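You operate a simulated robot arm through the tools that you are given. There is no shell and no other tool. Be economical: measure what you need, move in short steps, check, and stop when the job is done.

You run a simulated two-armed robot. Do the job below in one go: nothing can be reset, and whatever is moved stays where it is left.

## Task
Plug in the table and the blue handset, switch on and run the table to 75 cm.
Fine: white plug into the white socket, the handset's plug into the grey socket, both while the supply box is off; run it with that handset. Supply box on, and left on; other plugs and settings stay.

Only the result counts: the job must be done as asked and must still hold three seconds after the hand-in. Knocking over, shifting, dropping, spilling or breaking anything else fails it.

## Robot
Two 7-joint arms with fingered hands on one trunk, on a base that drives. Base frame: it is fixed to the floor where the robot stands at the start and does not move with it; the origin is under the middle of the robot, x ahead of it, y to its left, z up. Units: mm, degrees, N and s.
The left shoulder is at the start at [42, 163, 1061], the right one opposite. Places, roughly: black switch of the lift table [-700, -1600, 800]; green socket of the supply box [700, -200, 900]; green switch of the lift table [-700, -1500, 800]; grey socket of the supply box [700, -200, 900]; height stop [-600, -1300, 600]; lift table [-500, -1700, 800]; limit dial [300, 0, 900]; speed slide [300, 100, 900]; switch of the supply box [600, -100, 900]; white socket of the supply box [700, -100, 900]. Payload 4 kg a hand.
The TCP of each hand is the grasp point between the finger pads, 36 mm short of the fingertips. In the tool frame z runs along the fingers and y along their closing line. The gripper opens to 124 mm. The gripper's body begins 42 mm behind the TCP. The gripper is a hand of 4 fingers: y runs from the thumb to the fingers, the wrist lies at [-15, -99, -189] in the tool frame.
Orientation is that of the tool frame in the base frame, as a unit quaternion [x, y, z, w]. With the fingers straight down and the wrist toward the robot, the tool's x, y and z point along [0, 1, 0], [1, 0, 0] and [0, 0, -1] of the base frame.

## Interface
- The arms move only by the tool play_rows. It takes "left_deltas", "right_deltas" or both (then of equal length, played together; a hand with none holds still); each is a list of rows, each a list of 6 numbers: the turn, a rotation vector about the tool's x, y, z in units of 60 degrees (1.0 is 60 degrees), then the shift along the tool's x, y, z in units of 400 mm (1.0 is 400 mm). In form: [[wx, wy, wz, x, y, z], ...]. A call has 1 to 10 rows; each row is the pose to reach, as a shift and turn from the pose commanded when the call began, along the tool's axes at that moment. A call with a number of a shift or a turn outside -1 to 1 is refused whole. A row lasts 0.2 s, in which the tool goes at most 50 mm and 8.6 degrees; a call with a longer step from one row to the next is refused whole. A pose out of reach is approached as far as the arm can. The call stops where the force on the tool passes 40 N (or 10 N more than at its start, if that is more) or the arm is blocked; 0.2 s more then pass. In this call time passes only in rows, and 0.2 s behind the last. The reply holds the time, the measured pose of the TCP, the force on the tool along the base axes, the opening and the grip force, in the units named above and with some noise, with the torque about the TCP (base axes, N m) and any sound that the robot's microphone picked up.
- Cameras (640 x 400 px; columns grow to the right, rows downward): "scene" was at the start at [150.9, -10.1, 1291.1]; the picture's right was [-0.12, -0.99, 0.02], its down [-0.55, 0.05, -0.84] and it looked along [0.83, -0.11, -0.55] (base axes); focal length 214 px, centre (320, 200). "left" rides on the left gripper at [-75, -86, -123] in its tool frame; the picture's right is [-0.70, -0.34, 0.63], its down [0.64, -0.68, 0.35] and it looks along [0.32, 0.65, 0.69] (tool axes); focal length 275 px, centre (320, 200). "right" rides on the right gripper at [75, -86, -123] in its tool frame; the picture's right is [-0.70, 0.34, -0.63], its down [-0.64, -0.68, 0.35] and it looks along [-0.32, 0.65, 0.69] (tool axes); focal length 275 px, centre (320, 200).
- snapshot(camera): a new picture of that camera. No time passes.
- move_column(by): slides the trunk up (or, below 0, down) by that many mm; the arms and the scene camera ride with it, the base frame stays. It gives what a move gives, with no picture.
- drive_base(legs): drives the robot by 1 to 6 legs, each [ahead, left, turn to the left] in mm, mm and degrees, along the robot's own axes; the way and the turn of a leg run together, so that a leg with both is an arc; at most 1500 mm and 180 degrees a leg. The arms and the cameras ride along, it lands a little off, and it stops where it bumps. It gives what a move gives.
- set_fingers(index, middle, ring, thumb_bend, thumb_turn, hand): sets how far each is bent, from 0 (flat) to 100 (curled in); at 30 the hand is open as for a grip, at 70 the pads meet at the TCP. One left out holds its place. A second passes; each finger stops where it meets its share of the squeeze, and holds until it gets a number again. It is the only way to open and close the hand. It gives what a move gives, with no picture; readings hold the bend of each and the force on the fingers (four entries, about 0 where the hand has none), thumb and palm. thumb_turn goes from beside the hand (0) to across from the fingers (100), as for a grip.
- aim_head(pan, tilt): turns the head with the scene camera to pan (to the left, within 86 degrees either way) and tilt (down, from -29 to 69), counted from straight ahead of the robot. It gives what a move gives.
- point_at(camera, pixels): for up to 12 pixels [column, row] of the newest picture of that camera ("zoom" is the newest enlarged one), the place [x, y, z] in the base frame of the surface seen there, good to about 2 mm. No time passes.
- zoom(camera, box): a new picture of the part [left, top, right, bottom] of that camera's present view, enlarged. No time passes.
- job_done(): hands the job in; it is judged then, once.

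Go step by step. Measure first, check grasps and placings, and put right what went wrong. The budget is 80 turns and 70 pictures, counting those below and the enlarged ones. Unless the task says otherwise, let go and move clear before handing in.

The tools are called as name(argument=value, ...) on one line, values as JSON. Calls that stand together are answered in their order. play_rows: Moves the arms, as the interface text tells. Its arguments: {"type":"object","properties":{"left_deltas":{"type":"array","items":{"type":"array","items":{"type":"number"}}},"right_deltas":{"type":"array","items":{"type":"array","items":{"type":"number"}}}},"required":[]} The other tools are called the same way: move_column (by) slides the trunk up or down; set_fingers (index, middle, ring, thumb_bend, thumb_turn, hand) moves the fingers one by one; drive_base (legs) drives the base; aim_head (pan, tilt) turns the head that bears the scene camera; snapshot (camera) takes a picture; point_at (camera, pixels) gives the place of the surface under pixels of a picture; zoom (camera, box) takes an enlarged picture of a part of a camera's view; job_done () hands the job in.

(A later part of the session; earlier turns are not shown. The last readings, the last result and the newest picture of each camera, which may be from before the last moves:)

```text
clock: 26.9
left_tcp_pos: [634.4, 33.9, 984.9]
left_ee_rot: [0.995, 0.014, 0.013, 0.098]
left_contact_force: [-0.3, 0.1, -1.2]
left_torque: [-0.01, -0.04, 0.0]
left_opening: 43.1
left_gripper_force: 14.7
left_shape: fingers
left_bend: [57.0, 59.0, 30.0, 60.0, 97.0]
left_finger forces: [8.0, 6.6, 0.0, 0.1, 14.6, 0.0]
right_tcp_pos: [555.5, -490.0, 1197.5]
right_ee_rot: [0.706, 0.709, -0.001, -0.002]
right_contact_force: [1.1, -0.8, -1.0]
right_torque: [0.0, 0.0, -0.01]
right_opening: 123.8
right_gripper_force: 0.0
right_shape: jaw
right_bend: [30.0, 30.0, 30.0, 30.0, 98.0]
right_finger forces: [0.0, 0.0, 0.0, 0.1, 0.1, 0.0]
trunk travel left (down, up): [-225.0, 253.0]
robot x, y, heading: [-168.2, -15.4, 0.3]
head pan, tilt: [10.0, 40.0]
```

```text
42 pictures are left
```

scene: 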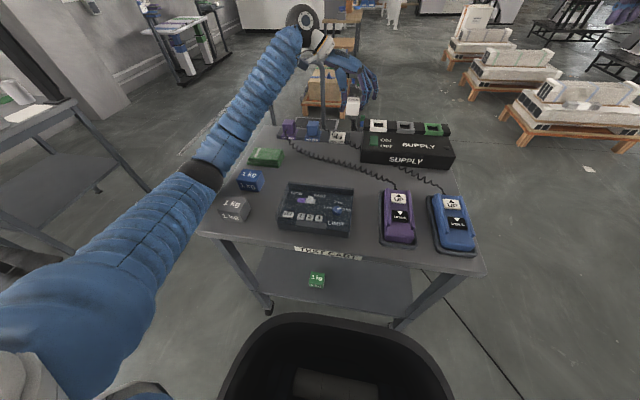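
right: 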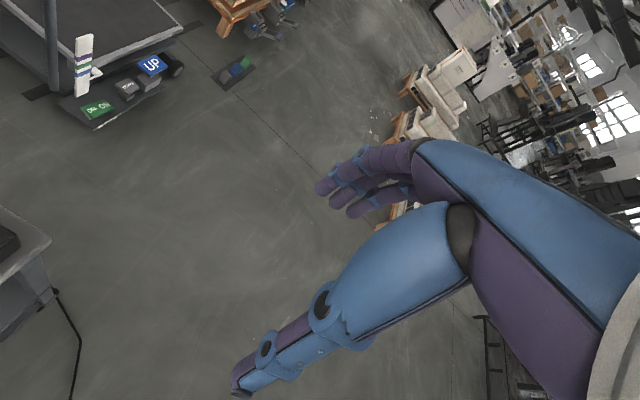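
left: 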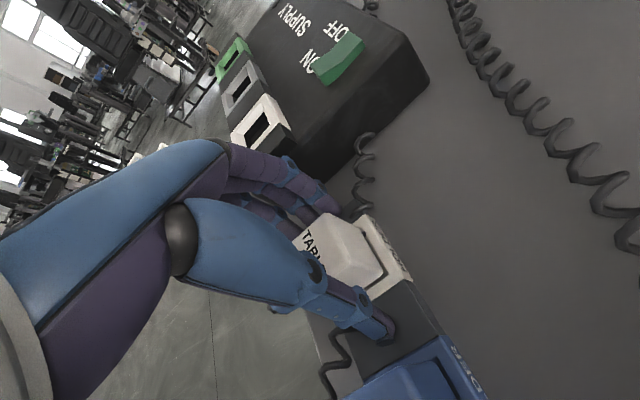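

Now the bench is seen as a cart with open floor in front, yet sideways motion is blocked by something on my right. I'll look down-right.

aim_head(pan=-86, tilt=50)

snapshot(camera="scene")

snapshot(camera="right")

```text
clock: 28.6
left_tcp_pos: [633.7, 35.5, 984.6]
left_ee_rot: [0.995, 0.014, 0.014, 0.099]
left_contact_force: [-0.5, 0.0, -0.7]
left_torque: [-0.01, 0.04, 0.0]
left_opening: 43.6
left_gripper_force: 15.0
left_shape: fingers
left_bend: [57.0, 59.0, 30.0, 60.0, 97.0]
left_finger forces: [8.0, 6.6, 0.1, 0.0, 14.6, 0.0]
right_tcp_pos: [554.9, -489.1, 1197.4]
right_ee_rot: [0.706, 0.708, -0.002, -0.002]
right_contact_force: [-0.6, -0.4, -0.5]
right_torque: [0.0, 0.0, -0.01]
right_opening: 123.9
right_gripper_force: 0.0
right_shape: jaw
right_bend: [30.0, 30.0, 30.0, 30.0, 98.0]
right_finger forces: [0.0, 0.0, 0.0, 0.0, 0.1, 0.0]
trunk travel left (down, up): [-225.0, 253.0]
robot x, y, heading: [-172.3, -14.9, 0.2]
head pan, tilt: [-85.9, 50.0]
```

```text
41 pictures are left
```

scene: 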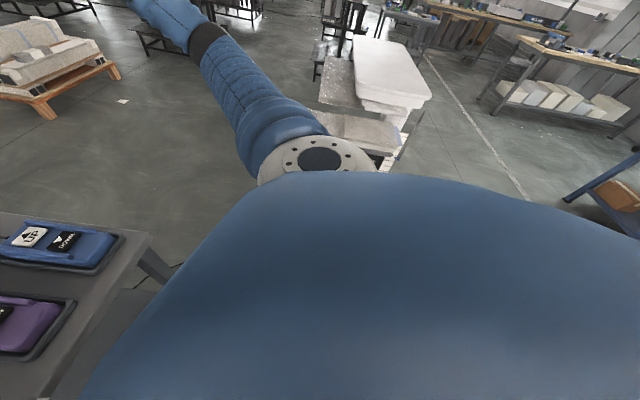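

```text
40 pictures are left
```

right: 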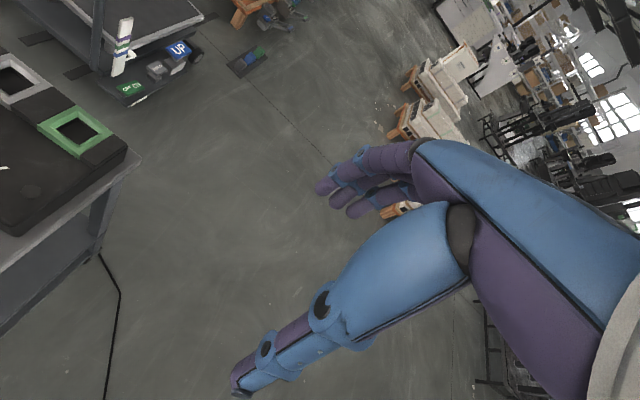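

The three blocks all came with the plug about 170 mm from its cord exit behind the cart (~[740,36,850]), which suggests that the cord pulled taut, not the floor. I'll stay lower and move over the white socket with the arm, straightening yaw and pitch.

play_rows(left_deltas=[[0, -0.01, 0.014, 0.044, 0.002, 0.027], [0, -0.022, 0.028, 0.0885, 0.005, 0.054], [0, -0.022, 0.028, 0.0865, 0.055, 0.067], [0, -0.022, 0.028, 0.085, 0.105, 0.08], [0, -0.022, 0.028, 0.0835, 0.155, 0.093], [0, -0.022, 0.028, 0.082, 0.208, 0.107]])

aim_head(pan=0, tilt=40)

snapshot(camera="scene")

```text
clock: 30.2
left_tcp_pos: [707.1, 87.4, 962.1]
left_ee_rot: [0.993, 0.068, 0.014, 0.091]
left_contact_force: [-0.1, 0.7, -1.7]
left_torque: [-0.02, 0.06, 0.0]
left_opening: 42.8
left_gripper_force: 14.1
left_shape: fingers
left_bend: [58.0, 59.0, 30.0, 60.0, 97.0]
left_finger forces: [8.0, 6.6, 0.0, 0.1, 14.5, 0.0]
right_tcp_pos: [637.4, -380.4, 1191.8]
right_ee_rot: [0.665, 0.746, -0.003, -0.004]
right_contact_force: [1.1, -0.2, -0.8]
right_torque: [0.04, 0.04, 0.02]
right_opening: 123.8
right_gripper_force: 0.0
right_shape: jaw
right_bend: [30.0, 30.0, 30.0, 30.0, 98.0]
right_finger forces: [0.0, 0.1, 0.0, 0.0, 0.0, 0.1]
trunk travel left (down, up): [-225.0, 253.0]
robot x, y, heading: [-136.8, 13.6, 6.5]
head pan, tilt: [-85.9, 50.0]
stopped in row 6 (left hand): the arm was blocked; the commanded pose is now the measured one
```

```text
clock: 31.8
left_tcp_pos: [705.9, 84.7, 964.8]
left_ee_rot: [0.993, 0.066, 0.014, 0.094]
left_contact_force: [-0.6, -0.5, -0.8]
left_torque: [0.02, -0.04, 0.0]
left_opening: 42.8
left_gripper_force: 14.5
left_shape: fingers
left_bend: [58.0, 59.0, 30.0, 60.0, 97.0]
left_finger forces: [7.9, 6.6, 0.0, 0.0, 14.6, 0.1]
right_tcp_pos: [632.6, -379.5, 1199.8]
right_ee_rot: [0.667, 0.745, -0.003, -0.001]
right_contact_force: [0.9, 0.2, 0.0]
right_torque: [0.01, -0.01, -0.03]
right_opening: 124.0
right_gripper_force: 0.0
right_shape: jaw
right_bend: [30.0, 30.0, 30.0, 30.0, 98.0]
right_finger forces: [0.0, 0.1, 0.0, 0.0, 0.0, 0.0]
trunk travel left (down, up): [-225.0, 253.0]
robot x, y, heading: [-137.7, 14.7, 6.5]
head pan, tilt: [0.0, 40.0]
```

```text
39 pictures are left
```

scene: 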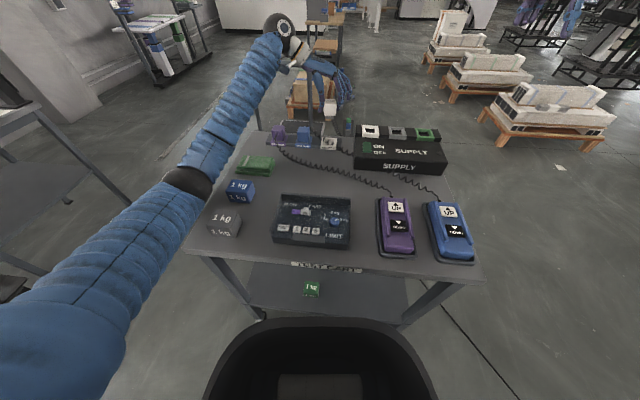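

Moving right again pushed the whole robot left, so something is holding the plug/hand. I'll look closely at the cord.

zoom(camera="scene", box=[250, 60, 410, 160])

snapshot(camera="left")

```text
4.00 times, centred on (330, 110) of scene
```

zoom: 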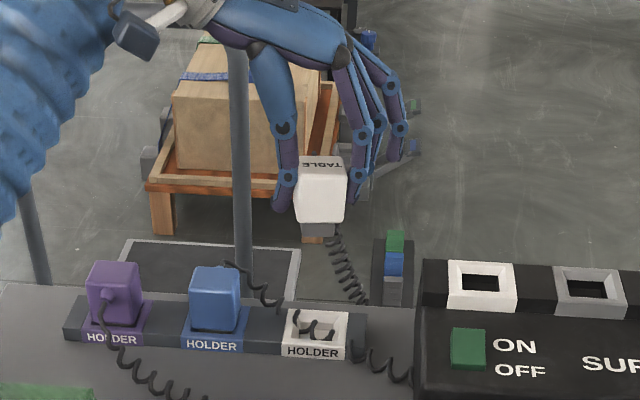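

```text
37 pictures are left
```

left: 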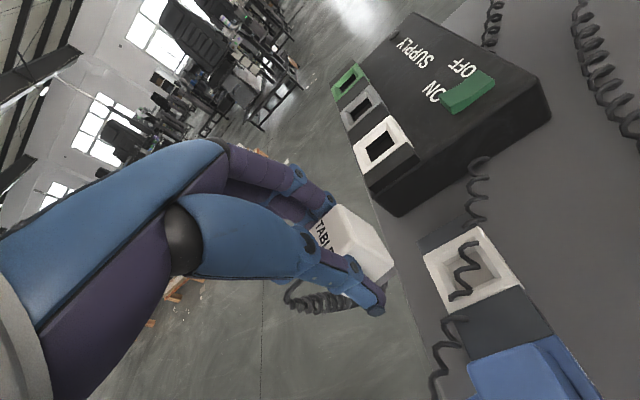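

The cord hangs slack here, so I'll test what stops it: a slow 60 mm sideways move, watching force and base drift.

play_rows(left_deltas=[[0, 0, 0, 0, 0.015, 0], [0, 0, 0, 0, 0.03, 0], [0, 0, 0, 0, 0.045, 0], [0, 0, 0, 0, 0.06, 0], [0, 0, 0, 0, 0.075, 0], [0, 0, 0, 0, 0.09, 0], [0, 0, 0, 0, 0.105, 0], [0, 0, 0, 0, 0.12, 0], [0, 0, 0, 0, 0.135, 0], [0, 0, 0, 0, 0.15, 0]])

```text
clock: 34.2
left_tcp_pos: [736.2, 106.1, 969.1]
left_ee_rot: [0.991, 0.106, 0.016, 0.085]
left_contact_force: [1.0, -0.7, -1.5]
left_torque: [-0.03, 0.02, -0.02]
left_opening: 43.0
left_gripper_force: 14.6
left_shape: fingers
left_bend: [58.0, 59.0, 30.0, 60.0, 97.0]
left_finger forces: [8.1, 6.6, 0.0, 0.1, 14.7, 0.1]
right_tcp_pos: [679.9, -324.4, 1191.2]
right_ee_rot: [0.643, 0.766, -0.004, -0.005]
right_contact_force: [0.2, -1.3, -1.9]
right_torque: [0.06, 0.07, 0.04]
right_opening: 123.8
right_gripper_force: 0.0
right_shape: jaw
right_bend: [30.0, 30.0, 30.0, 30.0, 98.0]
right_finger forces: [0.0, 0.0, 0.0, 0.0, 0.0, 0.0]
trunk travel left (down, up): [-225.0, 253.0]
robot x, y, heading: [-119.4, 22.3, 9.9]
head pan, tilt: [0.0, 40.0]
stopped in row 10 (left hand): the arm was blocked; the commanded pose is now the measured one
```

The base again gets pushed (now heading 9.9°) with no force at the hand, so the contact is elsewhere on the left arm or body. I'll look left.

aim_head(pan=60, tilt=35)

snapshot(camera="scene")

point_at(camera="scene", pixels=[[320, 200], [320, 300], [320, 120], [400, 200], [250, 200], [480, 200], [150, 300], [200, 350], [560, 150], [420, 120]])

```text
clock: 35.5
left_tcp_pos: [734.2, 104.2, 972.7]
left_ee_rot: [0.991, 0.103, 0.017, 0.09]
left_contact_force: [0.0, -0.7, -0.9]
left_torque: [-0.03, -0.03, -0.01]
left_opening: 43.2
left_gripper_force: 15.1
left_shape: fingers
left_bend: [58.0, 59.0, 30.0, 60.0, 97.0]
left_finger forces: [8.1, 6.7, 0.1, 0.0, 14.7, 0.0]
right_tcp_pos: [675.5, -323.4, 1198.4]
right_ee_rot: [0.645, 0.764, -0.004, -0.002]
right_contact_force: [0.4, -0.5, 0.6]
right_torque: [-0.01, -0.02, 0.0]
right_opening: 124.0
right_gripper_force: 0.1
right_shape: jaw
right_bend: [30.0, 30.0, 30.0, 30.0, 98.0]
right_finger forces: [0.1, 0.0, 0.0, 0.1, 0.0, 0.1]
trunk travel left (down, up): [-225.0, 253.0]
robot x, y, heading: [-120.5, 18.9, 9.5]
head pan, tilt: [60.0, 35.0]
```

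```text
36 pictures are left
```

scene: 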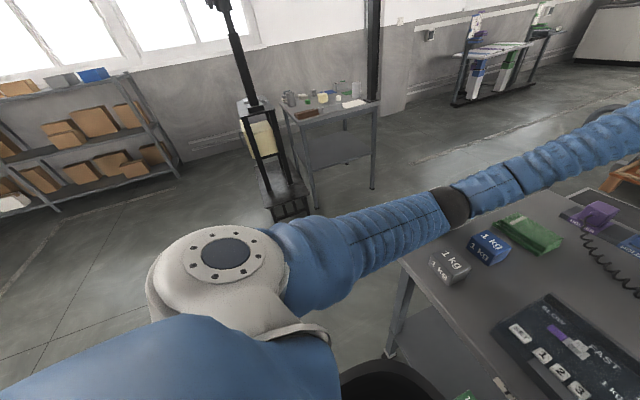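

```text
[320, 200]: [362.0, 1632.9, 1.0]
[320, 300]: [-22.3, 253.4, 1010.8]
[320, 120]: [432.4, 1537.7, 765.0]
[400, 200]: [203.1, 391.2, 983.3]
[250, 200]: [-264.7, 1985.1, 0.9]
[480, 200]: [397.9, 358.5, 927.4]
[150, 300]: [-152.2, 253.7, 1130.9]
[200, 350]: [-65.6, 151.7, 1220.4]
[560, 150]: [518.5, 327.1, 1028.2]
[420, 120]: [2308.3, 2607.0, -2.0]
```

The elbow (around [398,358,927]) hangs low beside the cart's left edge and weights, and that's what blocks. I'll ease off left, then raise the trunk in steps while lowering the hand so the elbow rides above the cart.

drive_base(legs=[[0, 35, 0]])

move_column(by=60)

play_rows(left_deltas=[[0, 0, 0, 0, -0.01, 0.06], [0, 0, 0, 0, -0.02, 0.12]])

move_column(by=60)

play_rows(left_deltas=[[0, 0, 0, 0, -0.01, 0.06], [0, 0, 0, 0, -0.025, 0.14]])

snapshot(camera="scene")

```text
clock: 36.4
left_tcp_pos: [729.8, 128.9, 966.4]
left_ee_rot: [0.991, 0.1, 0.015, 0.09]
left_contact_force: [-0.4, 0.8, -1.1]
left_torque: [-0.01, 0.0, 0.03]
left_opening: 43.0
left_gripper_force: 14.9
left_shape: fingers
left_bend: [58.0, 59.0, 30.0, 60.0, 97.0]
left_finger forces: [8.0, 6.6, 0.0, 0.0, 14.8, 0.0]
right_tcp_pos: [673.2, -292.9, 1192.5]
right_ee_rot: [0.644, 0.765, -0.004, -0.003]
right_contact_force: [0.7, 1.3, -0.6]
right_torque: [-0.07, 0.01, 0.01]
right_opening: 123.8
right_gripper_force: 0.0
right_shape: jaw
right_bend: [30.0, 30.0, 30.0, 30.0, 98.0]
right_finger forces: [0.0, 0.0, 0.0, 0.1, 0.1, 0.0]
trunk travel left (down, up): [-225.0, 253.0]
robot x, y, heading: [-123.4, 53.8, 9.8]
head pan, tilt: [60.0, 35.0]
```

```text
clock: 37.4
left_tcp_pos: [729.7, 127.8, 1025.1]
left_ee_rot: [0.991, 0.101, 0.013, 0.088]
left_contact_force: [-0.2, 1.1, -1.1]
left_torque: [0.0, -0.03, -0.03]
left_opening: 42.9
left_gripper_force: 14.7
left_shape: fingers
left_bend: [58.0, 59.0, 30.0, 60.0, 97.0]
left_finger forces: [8.1, 6.5, 0.1, 0.1, 14.7, 0.0]
right_tcp_pos: [672.1, -293.6, 1251.9]
right_ee_rot: [0.645, 0.764, -0.004, -0.004]
right_contact_force: [0.0, 0.2, 0.2]
right_torque: [-0.02, 0.02, 0.02]
right_opening: 124.1
right_gripper_force: 0.0
right_shape: jaw
right_bend: [30.0, 30.0, 30.0, 30.0, 98.0]
right_finger forces: [0.0, 0.0, 0.0, 0.0, 0.1, 0.0]
trunk travel left (down, up): [-285.0, 193.0]
robot x, y, heading: [-125.4, 56.2, 9.7]
head pan, tilt: [60.0, 35.0]
```

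```text
clock: 38.0
left_tcp_pos: [731.0, 127.1, 978.5]
left_ee_rot: [0.991, 0.101, 0.014, 0.088]
left_contact_force: [0.3, 0.3, -1.6]
left_torque: [0.0, 0.03, 0.0]
left_opening: 43.1
left_gripper_force: 14.3
left_shape: fingers
left_bend: [58.0, 59.0, 30.0, 60.0, 97.0]
left_finger forces: [8.0, 6.5, 0.0, 0.1, 14.5, 0.0]
right_tcp_pos: [672.4, -295.1, 1253.0]
right_ee_rot: [0.644, 0.765, -0.003, -0.004]
right_contact_force: [0.0, 0.5, -0.7]
right_torque: [-0.02, 0.0, -0.03]
right_opening: 124.1
right_gripper_force: 0.0
right_shape: jaw
right_bend: [30.0, 30.0, 30.0, 30.0, 98.0]
right_finger forces: [0.0, 0.0, 0.0, 0.0, 0.0, 0.0]
trunk travel left (down, up): [-285.0, 193.0]
robot x, y, heading: [-123.8, 56.7, 9.5]
head pan, tilt: [60.0, 35.0]
```

```text
clock: 39.0
left_tcp_pos: [730.5, 126.4, 1038.8]
left_ee_rot: [0.991, 0.099, 0.014, 0.089]
left_contact_force: [0.8, 0.5, -0.6]
left_torque: [-0.01, 0.0, 0.01]
left_opening: 43.3
left_gripper_force: 14.6
left_shape: fingers
left_bend: [58.0, 59.0, 30.0, 60.0, 97.0]
left_finger forces: [8.1, 6.6, 0.0, 0.0, 14.6, 0.0]
right_tcp_pos: [672.4, -294.0, 1312.3]
right_ee_rot: [0.645, 0.764, -0.004, -0.005]
right_contact_force: [-0.1, 0.0, 0.8]
right_torque: [0.01, 0.02, 0.03]
right_opening: 123.8
right_gripper_force: 0.0
right_shape: jaw
right_bend: [30.0, 30.0, 30.0, 30.0, 98.0]
right_finger forces: [0.1, 0.0, 0.0, 0.0, 0.0, 0.1]
trunk travel left (down, up): [-345.0, 133.0]
robot x, y, heading: [-126.7, 56.9, 9.7]
head pan, tilt: [60.0, 35.0]
```

```text
clock: 39.6
left_tcp_pos: [732.0, 126.8, 982.0]
left_ee_rot: [0.991, 0.1, 0.014, 0.088]
left_contact_force: [0.9, -0.4, -1.0]
left_torque: [-0.02, -0.02, 0.06]
left_opening: 42.7
left_gripper_force: 14.6
left_shape: fingers
left_bend: [58.0, 59.0, 30.0, 60.0, 97.0]
left_finger forces: [7.9, 6.6, 0.0, 0.0, 14.7, 0.0]
right_tcp_pos: [671.0, -294.1, 1313.0]
right_ee_rot: [0.645, 0.764, -0.004, -0.005]
right_contact_force: [-0.3, -0.4, 1.4]
right_torque: [-0.02, -0.03, -0.03]
right_opening: 123.8
right_gripper_force: 0.0
right_shape: jaw
right_bend: [30.0, 30.0, 30.0, 30.0, 98.0]
right_finger forces: [0.0, 0.0, 0.1, 0.1, 0.0, 0.1]
trunk travel left (down, up): [-345.0, 133.0]
robot x, y, heading: [-125.5, 58.1, 9.7]
head pan, tilt: [60.0, 35.0]
```

```text
35 pictures are left
```

scene: 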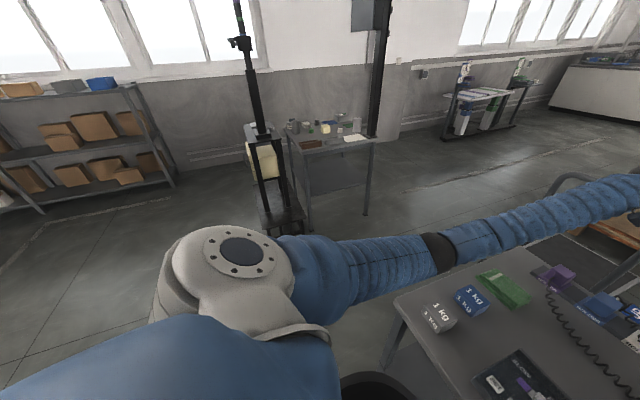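

The elbow now clears the cart edge. I raise 80 more, square the heading, pull the hand in, then drive to a pose right of centre and check.

move_column(by=80)

play_rows(left_deltas=[[0, 0, 0, 0, -0.015, 0.08], [0, 0, 0, 0, -0.032, 0.17]])

drive_base(legs=[[0, 0, -9.7]])

aim_head(pan=10, tilt=50)

snapshot(camera="scene")

```text
clock: 40.8
left_tcp_pos: [731.4, 127.0, 1061.7]
left_ee_rot: [0.991, 0.1, 0.014, 0.087]
left_contact_force: [-0.5, 0.5, -1.4]
left_torque: [0.02, 0.04, 0.02]
left_opening: 43.0
left_gripper_force: 14.2
left_shape: fingers
left_bend: [58.0, 59.0, 30.0, 60.0, 97.0]
left_finger forces: [8.0, 6.6, 0.0, 0.0, 14.6, 0.0]
right_tcp_pos: [672.2, -294.9, 1393.1]
right_ee_rot: [0.645, 0.764, -0.004, -0.003]
right_contact_force: [-0.6, -0.3, -0.1]
right_torque: [-0.02, 0.01, -0.02]
right_opening: 123.9
right_gripper_force: 0.0
right_shape: jaw
right_bend: [30.0, 30.0, 30.0, 30.0, 98.0]
right_finger forces: [0.0, 0.0, 0.0, 0.0, 0.0, 0.0]
trunk travel left (down, up): [-425.0, 53.0]
robot x, y, heading: [-124.8, 56.5, 9.8]
head pan, tilt: [60.0, 35.0]
```

```text
clock: 41.4
left_tcp_pos: [731.8, 128.0, 991.6]
left_ee_rot: [0.991, 0.1, 0.014, 0.089]
left_contact_force: [-0.1, -0.1, -0.8]
left_torque: [0.02, -0.02, 0.01]
left_opening: 42.9
left_gripper_force: 15.0
left_shape: fingers
left_bend: [58.0, 59.0, 30.0, 60.0, 97.0]
left_finger forces: [7.9, 6.6, 0.0, 0.0, 14.6, 0.0]
right_tcp_pos: [672.0, -294.9, 1391.8]
right_ee_rot: [0.645, 0.764, -0.003, -0.004]
right_contact_force: [0.4, 0.1, -0.3]
right_torque: [0.01, -0.03, 0.04]
right_opening: 123.7
right_gripper_force: 0.1
right_shape: jaw
right_bend: [30.0, 30.0, 30.0, 30.0, 98.0]
right_finger forces: [0.1, 0.1, 0.0, 0.0, 0.0, 0.0]
trunk travel left (down, up): [-425.0, 53.0]
robot x, y, heading: [-122.7, 54.5, 9.9]
head pan, tilt: [60.0, 35.0]
```

```text
clock: 42.4
left_tcp_pos: [730.4, -21.3, 993.8]
left_ee_rot: [0.996, 0.014, 0.006, 0.088]
left_contact_force: [-0.2, -0.3, -0.8]
left_torque: [0.02, 0.03, 0.01]
left_opening: 43.0
left_gripper_force: 14.9
left_shape: fingers
left_bend: [58.0, 59.0, 30.0, 60.0, 97.0]
left_finger forces: [8.0, 6.6, 0.0, 0.1, 14.5, 0.0]
right_tcp_pos: [600.2, -426.4, 1393.1]
right_ee_rot: [0.709, 0.705, -0.004, -0.005]
right_contact_force: [0.3, 0.6, -0.1]
right_torque: [0.01, 0.0, 0.0]
right_opening: 123.6
right_gripper_force: 0.1
right_shape: jaw
right_bend: [30.0, 30.0, 30.0, 30.0, 98.0]
right_finger forces: [0.1, 0.0, 0.0, 0.0, 0.0, 0.1]
trunk travel left (down, up): [-425.0, 53.0]
robot x, y, heading: [-122.2, 57.2, -0.3]
head pan, tilt: [60.0, 35.0]
```

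```text
clock: 43.6
left_tcp_pos: [730.6, -19.5, 993.4]
left_ee_rot: [0.996, 0.014, 0.006, 0.09]
left_contact_force: [-0.1, 0.7, -0.7]
left_torque: [0.01, -0.01, 0.06]
left_opening: 43.0
left_gripper_force: 14.8
left_shape: fingers
left_bend: [58.0, 59.0, 30.0, 60.0, 97.0]
left_finger forces: [8.0, 6.6, 0.0, 0.0, 14.6, 0.0]
right_tcp_pos: [599.7, -426.0, 1393.6]
right_ee_rot: [0.709, 0.706, -0.003, -0.004]
right_contact_force: [0.0, -0.1, 0.0]
right_torque: [0.02, 0.0, 0.0]
right_opening: 123.8
right_gripper_force: 0.1
right_shape: jaw
right_bend: [30.0, 30.0, 30.0, 30.0, 98.0]
right_finger forces: [0.0, 0.0, 0.0, 0.0, 0.0, 0.0]
trunk travel left (down, up): [-425.0, 53.0]
robot x, y, heading: [-126.5, 55.5, -0.2]
head pan, tilt: [10.0, 50.0]
```

```text
34 pictures are left
```

scene: 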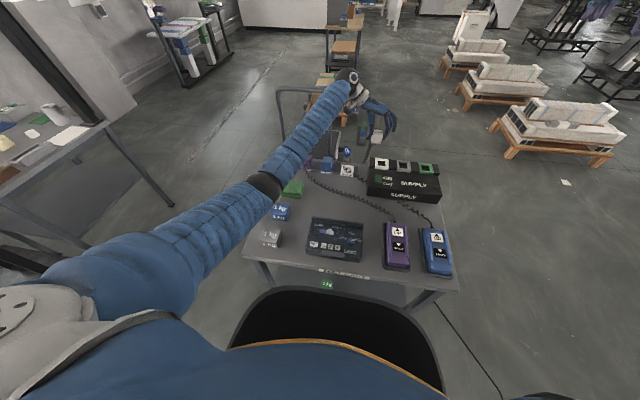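

The turn worked freely. I verify that the cart and weights haven't moved, then go on with retracting the hand and driving right.

point_at(camera="scene", pixels=[[381, 159], [381, 165], [403, 163], [245, 259], [457, 288], [347, 168], [274, 228], [281, 204]])

play_rows(left_deltas=[[0, 0, 0, -0.05, -0.06, 0.012], [0, 0, 0, -0.1, -0.12, 0.024], [0, 0, 0, -0.15, -0.18, 0.036], [0, 0, 0, -0.2, -0.24, 0.048], [0, 0, 0, -0.25, -0.3, 0.054], [0, 0, 0, -0.3, -0.36, 0.054], [0, 0, 0, -0.35, -0.42, 0.054], [0, 0, 0, -0.39, -0.47, 0.054]])

drive_base(legs=[[105, -225, 0.2]])

aim_head(pan=10, tilt=55)

snapshot(camera="scene")

```text
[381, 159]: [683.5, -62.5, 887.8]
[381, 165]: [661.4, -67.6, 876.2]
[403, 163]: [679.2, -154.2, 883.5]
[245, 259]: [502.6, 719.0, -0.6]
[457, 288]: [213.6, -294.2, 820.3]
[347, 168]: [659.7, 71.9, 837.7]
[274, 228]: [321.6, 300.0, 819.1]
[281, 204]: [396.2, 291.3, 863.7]
```

```text
clock: 45.4
left_tcp_pos: [568.8, 156.5, 936.2]
left_ee_rot: [0.996, 0.014, 0.006, 0.09]
left_contact_force: [1.3, 0.6, -0.5]
left_torque: [-0.04, 0.02, 0.0]
left_opening: 42.7
left_gripper_force: 14.9
left_shape: fingers
left_bend: [58.0, 59.0, 30.0, 60.0, 97.0]
left_finger forces: [8.0, 6.5, 0.1, 0.0, 14.4, 0.0]
right_tcp_pos: [599.9, -425.4, 1393.6]
right_ee_rot: [0.708, 0.706, -0.004, -0.004]
right_contact_force: [0.3, -0.5, 0.6]
right_torque: [0.01, 0.02, -0.03]
right_opening: 124.0
right_gripper_force: 0.1
right_shape: jaw
right_bend: [30.0, 30.0, 30.0, 30.0, 98.0]
right_finger forces: [0.0, 0.1, 0.1, 0.0, 0.1, 0.0]
trunk travel left (down, up): [-425.0, 53.0]
robot x, y, heading: [-124.3, 54.2, -0.0]
head pan, tilt: [10.0, 50.0]
```

```text
clock: 46.7
left_tcp_pos: [615.1, 59.0, 936.0]
left_ee_rot: [0.996, 0.021, 0.006, 0.088]
left_contact_force: [0.4, -0.7, -1.3]
left_torque: [0.06, 0.04, -0.01]
left_opening: 42.9
left_gripper_force: 15.1
left_shape: fingers
left_bend: [58.0, 59.0, 30.0, 60.0, 97.0]
left_finger forces: [8.1, 6.7, 0.0, 0.0, 14.8, 0.0]
right_tcp_pos: [655.7, -524.6, 1388.9]
right_ee_rot: [0.705, 0.71, -0.002, -0.006]
right_contact_force: [0.5, -0.6, 0.3]
right_torque: [0.09, 0.04, 0.0]
right_opening: 123.9
right_gripper_force: 0.1
right_shape: jaw
right_bend: [30.0, 30.0, 30.0, 30.0, 98.0]
right_finger forces: [0.0, 0.0, 0.1, 0.1, 0.0, 0.0]
trunk travel left (down, up): [-425.0, 53.0]
robot x, y, heading: [-78.6, -47.5, 0.7]
head pan, tilt: [10.0, 50.0]
stopped in leg 1: the robot was blocked; the commanded pose is now the measured one
```

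```text
clock: 47.4
left_tcp_pos: [610.3, 66.6, 937.4]
left_ee_rot: [0.996, 0.021, 0.008, 0.09]
left_contact_force: [0.2, 1.1, -0.1]
left_torque: [-0.02, -0.03, 0.02]
left_opening: 42.7
left_gripper_force: 14.9
left_shape: fingers
left_bend: [58.0, 59.0, 30.0, 60.0, 97.0]
left_finger forces: [8.1, 6.6, 0.0, 0.0, 14.7, 0.0]
right_tcp_pos: [649.0, -515.4, 1395.6]
right_ee_rot: [0.703, 0.711, -0.002, -0.004]
right_contact_force: [-0.4, -0.4, 0.1]
right_torque: [-0.05, -0.04, -0.01]
right_opening: 124.1
right_gripper_force: 0.0
right_shape: jaw
right_bend: [30.0, 30.0, 30.0, 30.0, 98.0]
right_finger forces: [0.1, 0.0, 0.0, 0.0, 0.0, 0.1]
trunk travel left (down, up): [-425.0, 53.0]
robot x, y, heading: [-79.4, -41.7, 0.5]
head pan, tilt: [10.0, 55.0]
```

```text
33 pictures are left
```

scene: 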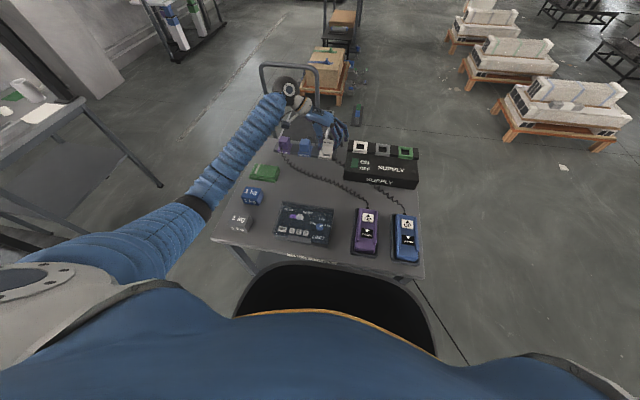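

Blocked again at base y −42. I measure the elbow and forearm against the weights, and check the plugs.

point_at(camera="scene", pixels=[[190, 205], [205, 190], [170, 225], [240, 150], [120, 240], [253, 195], [241, 222], [265, 170], [360, 146], [305, 148], [328, 152], [285, 143]])

zoom(camera="scene", box=[200, 70, 424, 210])

```text
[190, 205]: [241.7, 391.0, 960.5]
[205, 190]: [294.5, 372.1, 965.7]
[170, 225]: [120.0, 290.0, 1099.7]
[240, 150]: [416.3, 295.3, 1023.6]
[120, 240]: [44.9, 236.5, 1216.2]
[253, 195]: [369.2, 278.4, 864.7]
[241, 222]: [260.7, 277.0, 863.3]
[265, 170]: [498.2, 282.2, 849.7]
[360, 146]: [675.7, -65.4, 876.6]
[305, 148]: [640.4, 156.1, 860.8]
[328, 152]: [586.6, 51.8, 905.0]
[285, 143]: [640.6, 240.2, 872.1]
```

```text
2.86 times, centred on (312, 140) of scene
```

zoom: 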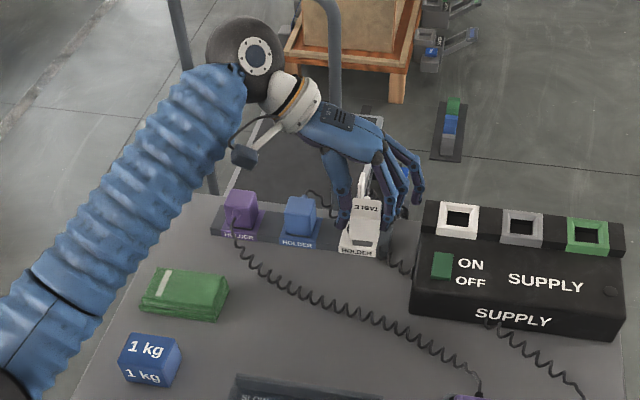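

Elbow and hand appear clear, so the base itself seems to be bumping the cart's right front leg; I need to stand fully outside the cart. I extend the hand forward and up, then back up straight and see where the base stops.

play_rows(left_deltas=[[0, 0, 0.01, 0, 0.01, -0.06], [0, 0, 0.02, 0.06, 0.02, -0.11], [0, 0, 0.03, 0.16, 0.02, -0.11], [0, 0, 0.04, 0.26, 0.02, -0.11], [0, 0, 0.04, 0.35, 0.02, -0.11]])

drive_base(legs=[[0, 20, -0.5], [-170, 0, 0]])

aim_head(pan=-25, tilt=69)

snapshot(camera="scene")

```text
clock: 48.6
left_tcp_pos: [749.9, 72.5, 982.6]
left_ee_rot: [0.996, 0.002, 0.01, 0.089]
left_contact_force: [0.0, -0.3, -0.2]
left_torque: [0.01, 0.04, -0.03]
left_opening: 42.9
left_gripper_force: 14.9
left_shape: fingers
left_bend: [58.0, 59.0, 30.0, 60.0, 97.0]
left_finger forces: [8.1, 6.6, 0.1, 0.0, 14.6, 0.0]
right_tcp_pos: [652.0, -516.4, 1393.6]
right_ee_rot: [0.702, 0.712, -0.002, -0.003]
right_contact_force: [-0.1, -1.1, 0.3]
right_torque: [-0.04, 0.02, -0.01]
right_opening: 123.9
right_gripper_force: 0.1
right_shape: jaw
right_bend: [30.0, 30.0, 30.0, 30.0, 98.0]
right_finger forces: [0.0, 0.1, 0.1, 0.0, 0.0, 0.0]
trunk travel left (down, up): [-425.0, 53.0]
robot x, y, heading: [-81.3, -47.4, 0.7]
head pan, tilt: [10.0, 55.0]
```

```text
clock: 50.4
left_tcp_pos: [581.3, 84.2, 983.5]
left_ee_rot: [0.996, -0.003, 0.011, 0.091]
left_contact_force: [0.5, 0.6, -0.4]
left_torque: [0.03, -0.04, -0.02]
left_opening: 42.8
left_gripper_force: 14.9
left_shape: fingers
left_bend: [58.0, 59.0, 30.0, 60.0, 97.0]
left_finger forces: [8.1, 6.7, 0.1, 0.0, 14.7, 0.1]
right_tcp_pos: [475.8, -503.7, 1395.0]
right_ee_rot: [0.707, 0.708, -0.001, -0.003]
right_contact_force: [-0.5, 0.9, 0.5]
right_torque: [-0.02, -0.05, 0.0]
right_opening: 123.8
right_gripper_force: 0.1
right_shape: jaw
right_bend: [30.0, 30.0, 30.0, 30.0, 98.0]
right_finger forces: [0.0, 0.0, 0.1, 0.0, 0.0, 0.0]
trunk travel left (down, up): [-425.0, 53.0]
robot x, y, heading: [-252.9, -25.6, 0.3]
head pan, tilt: [10.0, 55.0]
```

```text
clock: 51.5
left_tcp_pos: [581.1, 83.9, 983.2]
left_ee_rot: [0.996, -0.004, 0.01, 0.09]
left_contact_force: [0.9, 0.1, -0.5]
left_torque: [-0.01, -0.05, 0.02]
left_opening: 42.8
left_gripper_force: 14.3
left_shape: fingers
left_bend: [58.0, 59.0, 30.0, 60.0, 97.0]
left_finger forces: [8.1, 6.6, 0.1, 0.0, 14.6, 0.0]
right_tcp_pos: [477.5, -503.8, 1393.6]
right_ee_rot: [0.706, 0.708, -0.002, -0.003]
right_contact_force: [0.1, 0.8, 0.0]
right_torque: [-0.02, 0.01, -0.01]
right_opening: 123.9
right_gripper_force: 0.0
right_shape: jaw
right_bend: [30.0, 30.0, 30.0, 30.0, 98.0]
right_finger forces: [0.1, 0.0, 0.0, 0.0, 0.0, 0.0]
trunk travel left (down, up): [-425.0, 53.0]
robot x, y, heading: [-253.5, -24.8, 0.3]
head pan, tilt: [-25.0, 68.8]
```

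```text
31 pictures are left
```

scene: 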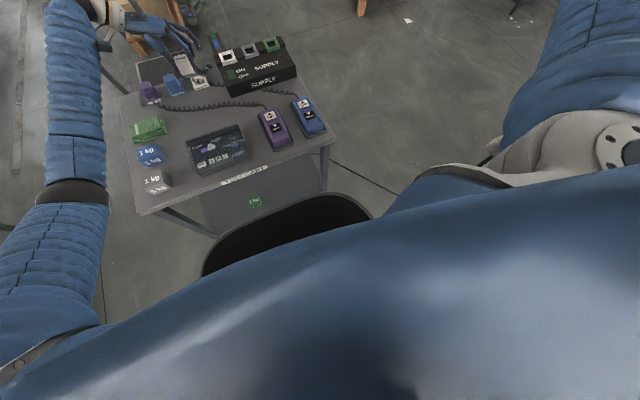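

Backing up worked freely (x −253). Now I drive right 150 mm with the base outside the cart.

drive_base(legs=[[0, -150, 0]])

```text
clock: 52.8
left_tcp_pos: [581.9, -66.3, 982.8]
left_ee_rot: [0.996, -0.004, 0.009, 0.09]
left_contact_force: [1.0, 0.0, -0.2]
left_torque: [0.01, -0.02, 0.01]
left_opening: 42.9
left_gripper_force: 14.8
left_shape: fingers
left_bend: [58.0, 59.0, 30.0, 60.0, 97.0]
left_finger forces: [8.0, 6.6, 0.1, 0.0, 14.6, 0.1]
right_tcp_pos: [478.1, -654.4, 1392.3]
right_ee_rot: [0.707, 0.708, -0.003, -0.004]
right_contact_force: [0.4, -0.7, 0.4]
right_torque: [0.07, 0.01, 0.02]
right_opening: 124.2
right_gripper_force: 0.2
right_shape: jaw
right_bend: [30.0, 30.0, 30.0, 30.0, 98.0]
right_finger forces: [0.1, 0.1, 0.1, 0.0, 0.0, 0.0]
trunk travel left (down, up): [-425.0, 53.0]
robot x, y, heading: [-251.0, -177.7, 0.0]
head pan, tilt: [-25.0, 68.8]
```

The drive right succeeded. Now I lower the trunk in steps (raising the hand alongside) to get reach.

play_rows(left_deltas=[[0, 0, 0, 0.002, 0.018, -0.099], [0, 0, 0, 0.004, 0.036, -0.197]])

move_column(by=-80)

play_rows(left_deltas=[[0, 0, 0, 0.03, 0.018, -0.099], [0, 0, 0, 0.06, 0.036, -0.197]])

move_column(by=-80)

aim_head(pan=10, tilt=40)

snapshot(camera="scene")

```text
clock: 53.4
left_tcp_pos: [582.5, -67.1, 1061.7]
left_ee_rot: [0.996, -0.003, 0.008, 0.09]
left_contact_force: [0.2, -1.5, -1.0]
left_torque: [0.04, 0.01, -0.01]
left_opening: 42.8
left_gripper_force: 14.6
left_shape: fingers
left_bend: [58.0, 59.0, 30.0, 60.0, 97.0]
left_finger forces: [8.0, 6.6, 0.1, 0.0, 14.7, 0.0]
right_tcp_pos: [477.3, -654.6, 1394.1]
right_ee_rot: [0.707, 0.707, -0.001, -0.005]
right_contact_force: [0.4, 0.3, 0.3]
right_torque: [0.02, 0.01, 0.0]
right_opening: 124.0
right_gripper_force: 0.0
right_shape: jaw
right_bend: [30.0, 30.0, 30.0, 30.0, 98.0]
right_finger forces: [0.0, 0.1, 0.0, 0.0, 0.0, 0.0]
trunk travel left (down, up): [-425.0, 53.0]
robot x, y, heading: [-251.1, -176.7, 0.4]
head pan, tilt: [-25.0, 68.8]
```

```text
clock: 54.6
left_tcp_pos: [582.8, -65.1, 984.5]
left_ee_rot: [0.996, -0.003, 0.011, 0.09]
left_contact_force: [-0.1, 0.0, -0.6]
left_torque: [0.03, -0.03, 0.03]
left_opening: 42.8
left_gripper_force: 14.4
left_shape: fingers
left_bend: [58.0, 59.0, 30.0, 60.0, 97.0]
left_finger forces: [7.9, 6.7, 0.0, 0.0, 14.6, 0.0]
right_tcp_pos: [478.7, -653.5, 1313.7]
right_ee_rot: [0.706, 0.708, -0.002, -0.003]
right_contact_force: [0.2, -1.2, 0.4]
right_torque: [0.02, -0.05, 0.02]
right_opening: 123.8
right_gripper_force: 0.0
right_shape: jaw
right_bend: [30.0, 30.0, 30.0, 30.0, 98.0]
right_finger forces: [0.0, 0.0, 0.0, 0.0, 0.0, 0.0]
trunk travel left (down, up): [-345.0, 133.0]
robot x, y, heading: [-250.3, -175.8, 0.2]
head pan, tilt: [-25.0, 68.8]
```

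```text
clock: 55.2
left_tcp_pos: [604.4, -64.9, 1064.7]
left_ee_rot: [0.996, -0.003, 0.009, 0.09]
left_contact_force: [-0.4, -1.2, -0.1]
left_torque: [-0.03, 0.0, -0.01]
left_opening: 42.8
left_gripper_force: 14.4
left_shape: fingers
left_bend: [58.0, 59.0, 30.0, 60.0, 97.0]
left_finger forces: [7.9, 6.6, 0.0, 0.0, 14.5, 0.0]
right_tcp_pos: [476.6, -653.3, 1314.8]
right_ee_rot: [0.707, 0.707, -0.003, -0.004]
right_contact_force: [0.1, -0.7, -0.5]
right_torque: [0.0, 0.01, 0.02]
right_opening: 124.1
right_gripper_force: 0.0
right_shape: jaw
right_bend: [30.0, 30.0, 30.0, 30.0, 98.0]
right_finger forces: [0.1, 0.0, 0.0, 0.0, 0.0, 0.1]
trunk travel left (down, up): [-345.0, 133.0]
robot x, y, heading: [-249.7, -181.2, 0.4]
head pan, tilt: [-25.0, 68.8]
```

```text
clock: 56.4
left_tcp_pos: [597.1, -45.3, 1001.0]
left_ee_rot: [0.996, 0.004, 0.019, 0.087]
left_contact_force: [0.1, -0.9, 0.4]
left_torque: [-0.01, -0.01, 0.0]
left_opening: 42.6
left_gripper_force: 14.5
left_shape: fingers
left_bend: [58.0, 59.0, 30.0, 60.0, 97.0]
left_finger forces: [8.0, 6.6, 0.1, 0.0, 14.6, 0.0]
right_tcp_pos: [469.3, -642.8, 1244.7]
right_ee_rot: [0.704, 0.71, 0.0, 0.001]
right_contact_force: [0.1, 1.4, 0.3]
right_torque: [-0.01, 0.0, -0.02]
right_opening: 123.8
right_gripper_force: 0.1
right_shape: jaw
right_bend: [30.0, 30.0, 30.0, 30.0, 98.0]
right_finger forces: [0.0, 0.0, 0.1, 0.0, 0.0, 0.1]
trunk travel left (down, up): [-265.0, 213.0]
robot x, y, heading: [-253.9, -175.6, 0.5]
head pan, tilt: [-25.0, 68.8]
```

```text
clock: 57.4
left_tcp_pos: [598.5, -44.9, 1001.1]
left_ee_rot: [0.996, 0.006, 0.02, 0.087]
left_contact_force: [-0.2, 0.9, -0.5]
left_torque: [0.0, 0.01, 0.0]
left_opening: 42.9
left_gripper_force: 15.0
left_shape: fingers
left_bend: [58.0, 59.0, 30.0, 60.0, 97.0]
left_finger forces: [8.0, 6.5, 0.0, 0.0, 14.4, 0.1]
right_tcp_pos: [469.6, -642.9, 1244.4]
right_ee_rot: [0.704, 0.711, -0.001, 0.001]
right_contact_force: [-0.4, -1.0, 0.3]
right_torque: [0.02, 0.01, 0.03]
right_opening: 123.7
right_gripper_force: 0.0
right_shape: jaw
right_bend: [30.0, 30.0, 30.0, 30.0, 98.0]
right_finger forces: [0.0, 0.0, 0.0, 0.1, 0.1, 0.1]
trunk travel left (down, up): [-265.0, 213.0]
robot x, y, heading: [-251.3, -175.5, 0.5]
head pan, tilt: [10.0, 40.0]
```

```text
30 pictures are left
```

scene: 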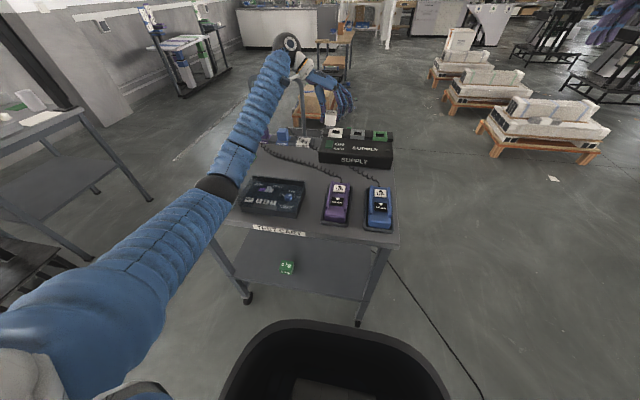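

During the last trunk drop the hand was deflected, so the elbow is touching the weights or cart. I raise the trunk back 60 and check the weights.

move_column(by=70)

aim_head(pan=25, tilt=50)

zoom(camera="scene", box=[160, 40, 480, 240])

```text
clock: 58.5
left_tcp_pos: [603.7, -71.5, 1052.2]
left_ee_rot: [0.996, -0.004, 0.008, 0.091]
left_contact_force: [-0.4, -0.3, -0.5]
left_torque: [-0.02, -0.02, 0.0]
left_opening: 42.6
left_gripper_force: 14.7
left_shape: fingers
left_bend: [58.0, 59.0, 30.0, 60.0, 97.0]
left_finger forces: [7.9, 6.6, 0.0, 0.1, 14.4, 0.1]
right_tcp_pos: [476.6, -655.6, 1304.1]
right_ee_rot: [0.708, 0.706, -0.003, -0.003]
right_contact_force: [0.2, 0.9, -0.6]
right_torque: [0.02, 0.02, -0.03]
right_opening: 123.9
right_gripper_force: 0.1
right_shape: jaw
right_bend: [30.0, 30.0, 30.0, 30.0, 98.0]
right_finger forces: [0.0, 0.0, 0.0, 0.0, 0.0, 0.0]
trunk travel left (down, up): [-335.0, 143.0]
robot x, y, heading: [-254.1, -176.7, -0.0]
head pan, tilt: [10.0, 40.0]
```

```text
clock: 59.2
left_tcp_pos: [604.3, -67.1, 1053.4]
left_ee_rot: [0.996, -0.003, 0.009, 0.091]
left_contact_force: [-0.4, -0.6, -0.7]
left_torque: [0.0, 0.01, 0.0]
left_opening: 42.9
left_gripper_force: 14.1
left_shape: fingers
left_bend: [58.0, 59.0, 30.0, 60.0, 97.0]
left_finger forces: [8.0, 6.4, 0.0, 0.0, 14.3, 0.1]
right_tcp_pos: [477.3, -654.5, 1304.4]
right_ee_rot: [0.706, 0.708, -0.002, -0.003]
right_contact_force: [0.3, 0.0, 0.0]
right_torque: [0.01, -0.04, 0.03]
right_opening: 123.9
right_gripper_force: 0.2
right_shape: jaw
right_bend: [30.0, 30.0, 30.0, 30.0, 98.0]
right_finger forces: [0.0, 0.0, 0.0, 0.0, 0.1, 0.1]
trunk travel left (down, up): [-335.0, 143.0]
robot x, y, heading: [-251.3, -174.6, -0.1]
head pan, tilt: [25.0, 50.0]
```

```text
2.00 times, centred on (320, 140) of scene
```

zoom: 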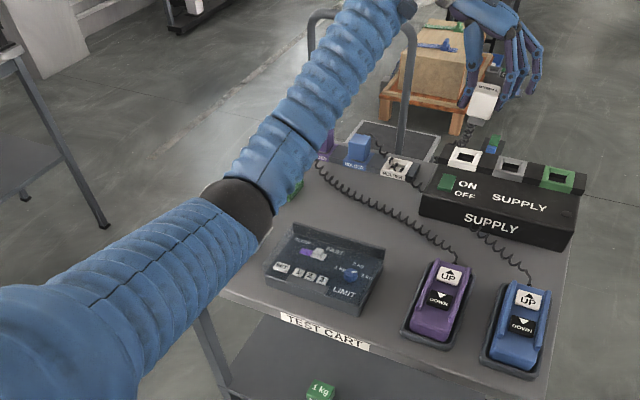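

The cart items look in place. I extend the hand over the white socket, coming down to z≈985.

play_rows(left_deltas=[[0, 0, 0, 0.06, -0.02, 0.02], [0, 0, 0, 0.12, -0.04, 0.07], [0, 0, 0, 0.161, -0.06, 0.12], [0, 0, 0, 0.161, -0.067, 0.164]])

aim_head(pan=10, tilt=42)

zoom(camera="scene", box=[280, 80, 400, 155])

```text
clock: 60.2
left_tcp_pos: [671.6, -53.4, 985.1]
left_ee_rot: [0.996, -0.003, 0.009, 0.09]
left_contact_force: [0.2, -0.3, -0.6]
left_torque: [0.02, 0.0, -0.01]
left_opening: 42.6
left_gripper_force: 13.9
left_shape: fingers
left_bend: [58.0, 59.0, 30.0, 60.0, 97.0]
left_finger forces: [7.8, 6.5, 0.0, 0.1, 14.4, 0.0]
right_tcp_pos: [478.0, -653.8, 1304.0]
right_ee_rot: [0.706, 0.708, -0.002, -0.004]
right_contact_force: [-0.5, -0.3, -0.1]
right_torque: [-0.03, -0.02, -0.03]
right_opening: 123.9
right_gripper_force: 0.0
right_shape: jaw
right_bend: [30.0, 30.0, 30.0, 30.0, 98.0]
right_finger forces: [0.0, 0.0, 0.0, 0.1, 0.1, 0.1]
trunk travel left (down, up): [-335.0, 143.0]
robot x, y, heading: [-251.2, -176.2, 0.3]
head pan, tilt: [25.0, 50.0]
```

```text
clock: 61.0
left_tcp_pos: [671.1, -54.1, 984.9]
left_ee_rot: [0.996, -0.003, 0.009, 0.091]
left_contact_force: [0.9, -0.2, -0.5]
left_torque: [-0.03, -0.01, 0.01]
left_opening: 42.8
left_gripper_force: 14.2
left_shape: fingers
left_bend: [58.0, 59.0, 30.0, 60.0, 97.0]
left_finger forces: [7.9, 6.6, 0.0, 0.0, 14.4, 0.0]
right_tcp_pos: [477.4, -653.4, 1303.7]
right_ee_rot: [0.707, 0.708, -0.003, -0.003]
right_contact_force: [0.5, 0.0, 0.7]
right_torque: [0.03, 0.0, 0.0]
right_opening: 124.0
right_gripper_force: 0.1
right_shape: jaw
right_bend: [30.0, 30.0, 30.0, 30.0, 98.0]
right_finger forces: [0.0, 0.1, 0.0, 0.0, 0.0, 0.1]
trunk travel left (down, up): [-335.0, 143.0]
robot x, y, heading: [-246.9, -175.0, 0.2]
head pan, tilt: [10.0, 42.0]
```

```text
5.33 times, centred on (340, 118) of scene
```

zoom: 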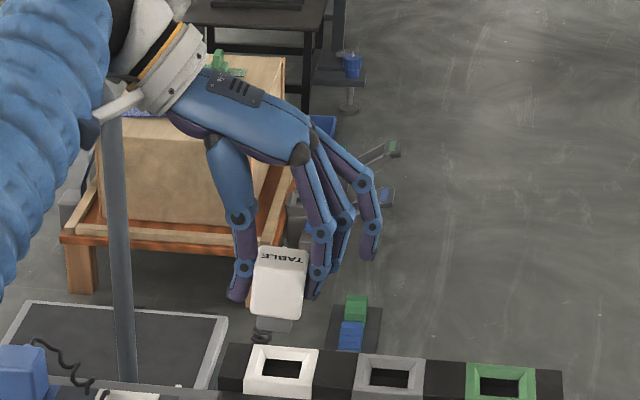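

The hand is over the white socket. I measure the plug and pin relative to the socket.

point_at(camera="zoom", pixels=[[262, 255], [303, 258], [255, 270], [302, 275], [254, 300], [298, 310], [262, 322], [288, 326], [253, 285], [301, 292], [249, 370], [313, 375]])

zoom(camera="left", box=[220, 140, 480, 340])

```text
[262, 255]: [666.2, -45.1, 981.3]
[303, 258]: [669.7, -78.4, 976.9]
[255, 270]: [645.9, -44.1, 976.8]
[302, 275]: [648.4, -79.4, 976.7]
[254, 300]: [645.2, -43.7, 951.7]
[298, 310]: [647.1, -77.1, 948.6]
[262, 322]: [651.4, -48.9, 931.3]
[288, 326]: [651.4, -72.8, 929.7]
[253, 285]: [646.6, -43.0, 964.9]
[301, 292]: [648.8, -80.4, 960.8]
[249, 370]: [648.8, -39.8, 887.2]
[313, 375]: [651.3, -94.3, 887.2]
```

```text
2.00 times, centred on (350, 240) of left
```

zoom: 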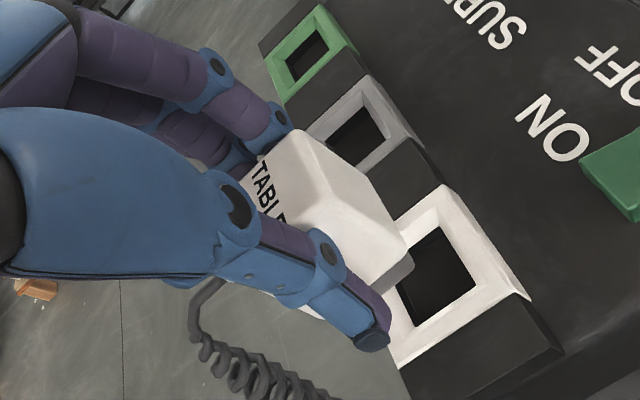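

Plug axis is ~3 mm too far forward and ~4 mm left, still rolled ~4°. I correct this and descend to just above the rim.

play_rows(left_deltas=[[-0.03, 0, 0, -0.005, -0.006, 0.03], [-0.06, 0, 0, -0.009, -0.012, 0.06], [-0.06, 0, 0, -0.009, -0.012, 0.079]])

zoom(camera="scene", box=[304, 118, 368, 158])

point_at(camera="zoom", pixels=[[150, 200], [320, 200]])

zoom(camera="left", box=[300, 180, 460, 300])

```text
clock: 61.8
left_tcp_pos: [667.9, -52.4, 952.7]
left_ee_rot: [0.993, -0.003, 0.009, 0.122]
left_contact_force: [-0.1, 0.3, -0.5]
left_torque: [0.0, 0.03, -0.01]
left_opening: 42.6
left_gripper_force: 14.8
left_shape: fingers
left_bend: [58.0, 59.0, 30.0, 60.0, 97.0]
left_finger forces: [7.9, 6.5, 0.1, 0.0, 14.4, 0.0]
right_tcp_pos: [477.6, -653.8, 1304.1]
right_ee_rot: [0.706, 0.708, -0.002, -0.003]
right_contact_force: [0.7, -0.2, 0.7]
right_torque: [0.03, 0.02, 0.01]
right_opening: 124.1
right_gripper_force: 0.0
right_shape: jaw
right_bend: [30.0, 30.0, 30.0, 30.0, 98.0]
right_finger forces: [0.0, 0.0, 0.1, 0.0, 0.0, 0.0]
trunk travel left (down, up): [-335.0, 143.0]
robot x, y, heading: [-249.7, -171.9, 0.3]
head pan, tilt: [10.0, 42.0]
```

```text
10.00 times, centred on (336, 138) of scene
```

zoom: 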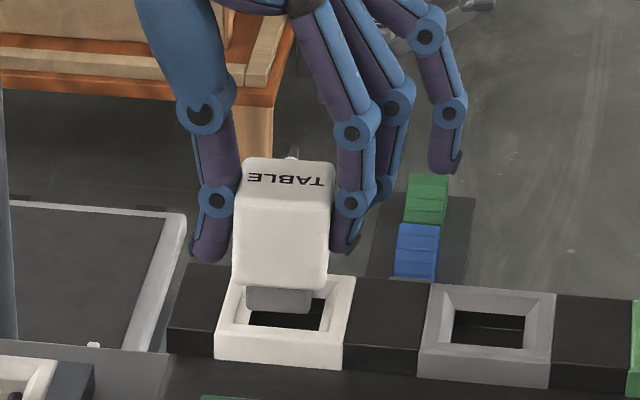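

```text
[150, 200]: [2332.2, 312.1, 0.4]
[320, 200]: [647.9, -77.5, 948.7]
```

```text
3.33 times, centred on (380, 240) of left
```

zoom: 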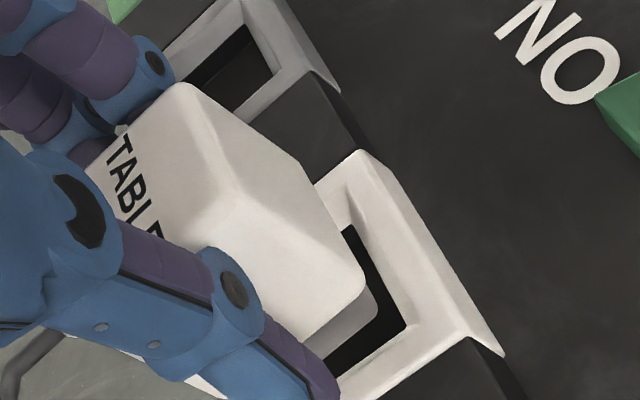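

The pin is above the socket opening. I check its edges against the hole with the left zoom.

point_at(camera="zoom", pixels=[[345, 325], [372, 305], [320, 345], [365, 275], [300, 200], [375, 290], [345, 225], [408, 322], [370, 350], [400, 180], [480, 330], [340, 195]])

```text
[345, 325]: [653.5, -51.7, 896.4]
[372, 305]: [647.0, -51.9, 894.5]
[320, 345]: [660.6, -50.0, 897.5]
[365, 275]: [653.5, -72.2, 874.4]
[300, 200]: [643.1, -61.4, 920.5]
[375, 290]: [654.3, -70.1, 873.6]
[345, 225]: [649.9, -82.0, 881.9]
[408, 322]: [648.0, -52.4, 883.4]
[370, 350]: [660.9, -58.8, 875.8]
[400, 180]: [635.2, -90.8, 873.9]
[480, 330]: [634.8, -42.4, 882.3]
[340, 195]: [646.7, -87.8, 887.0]
```

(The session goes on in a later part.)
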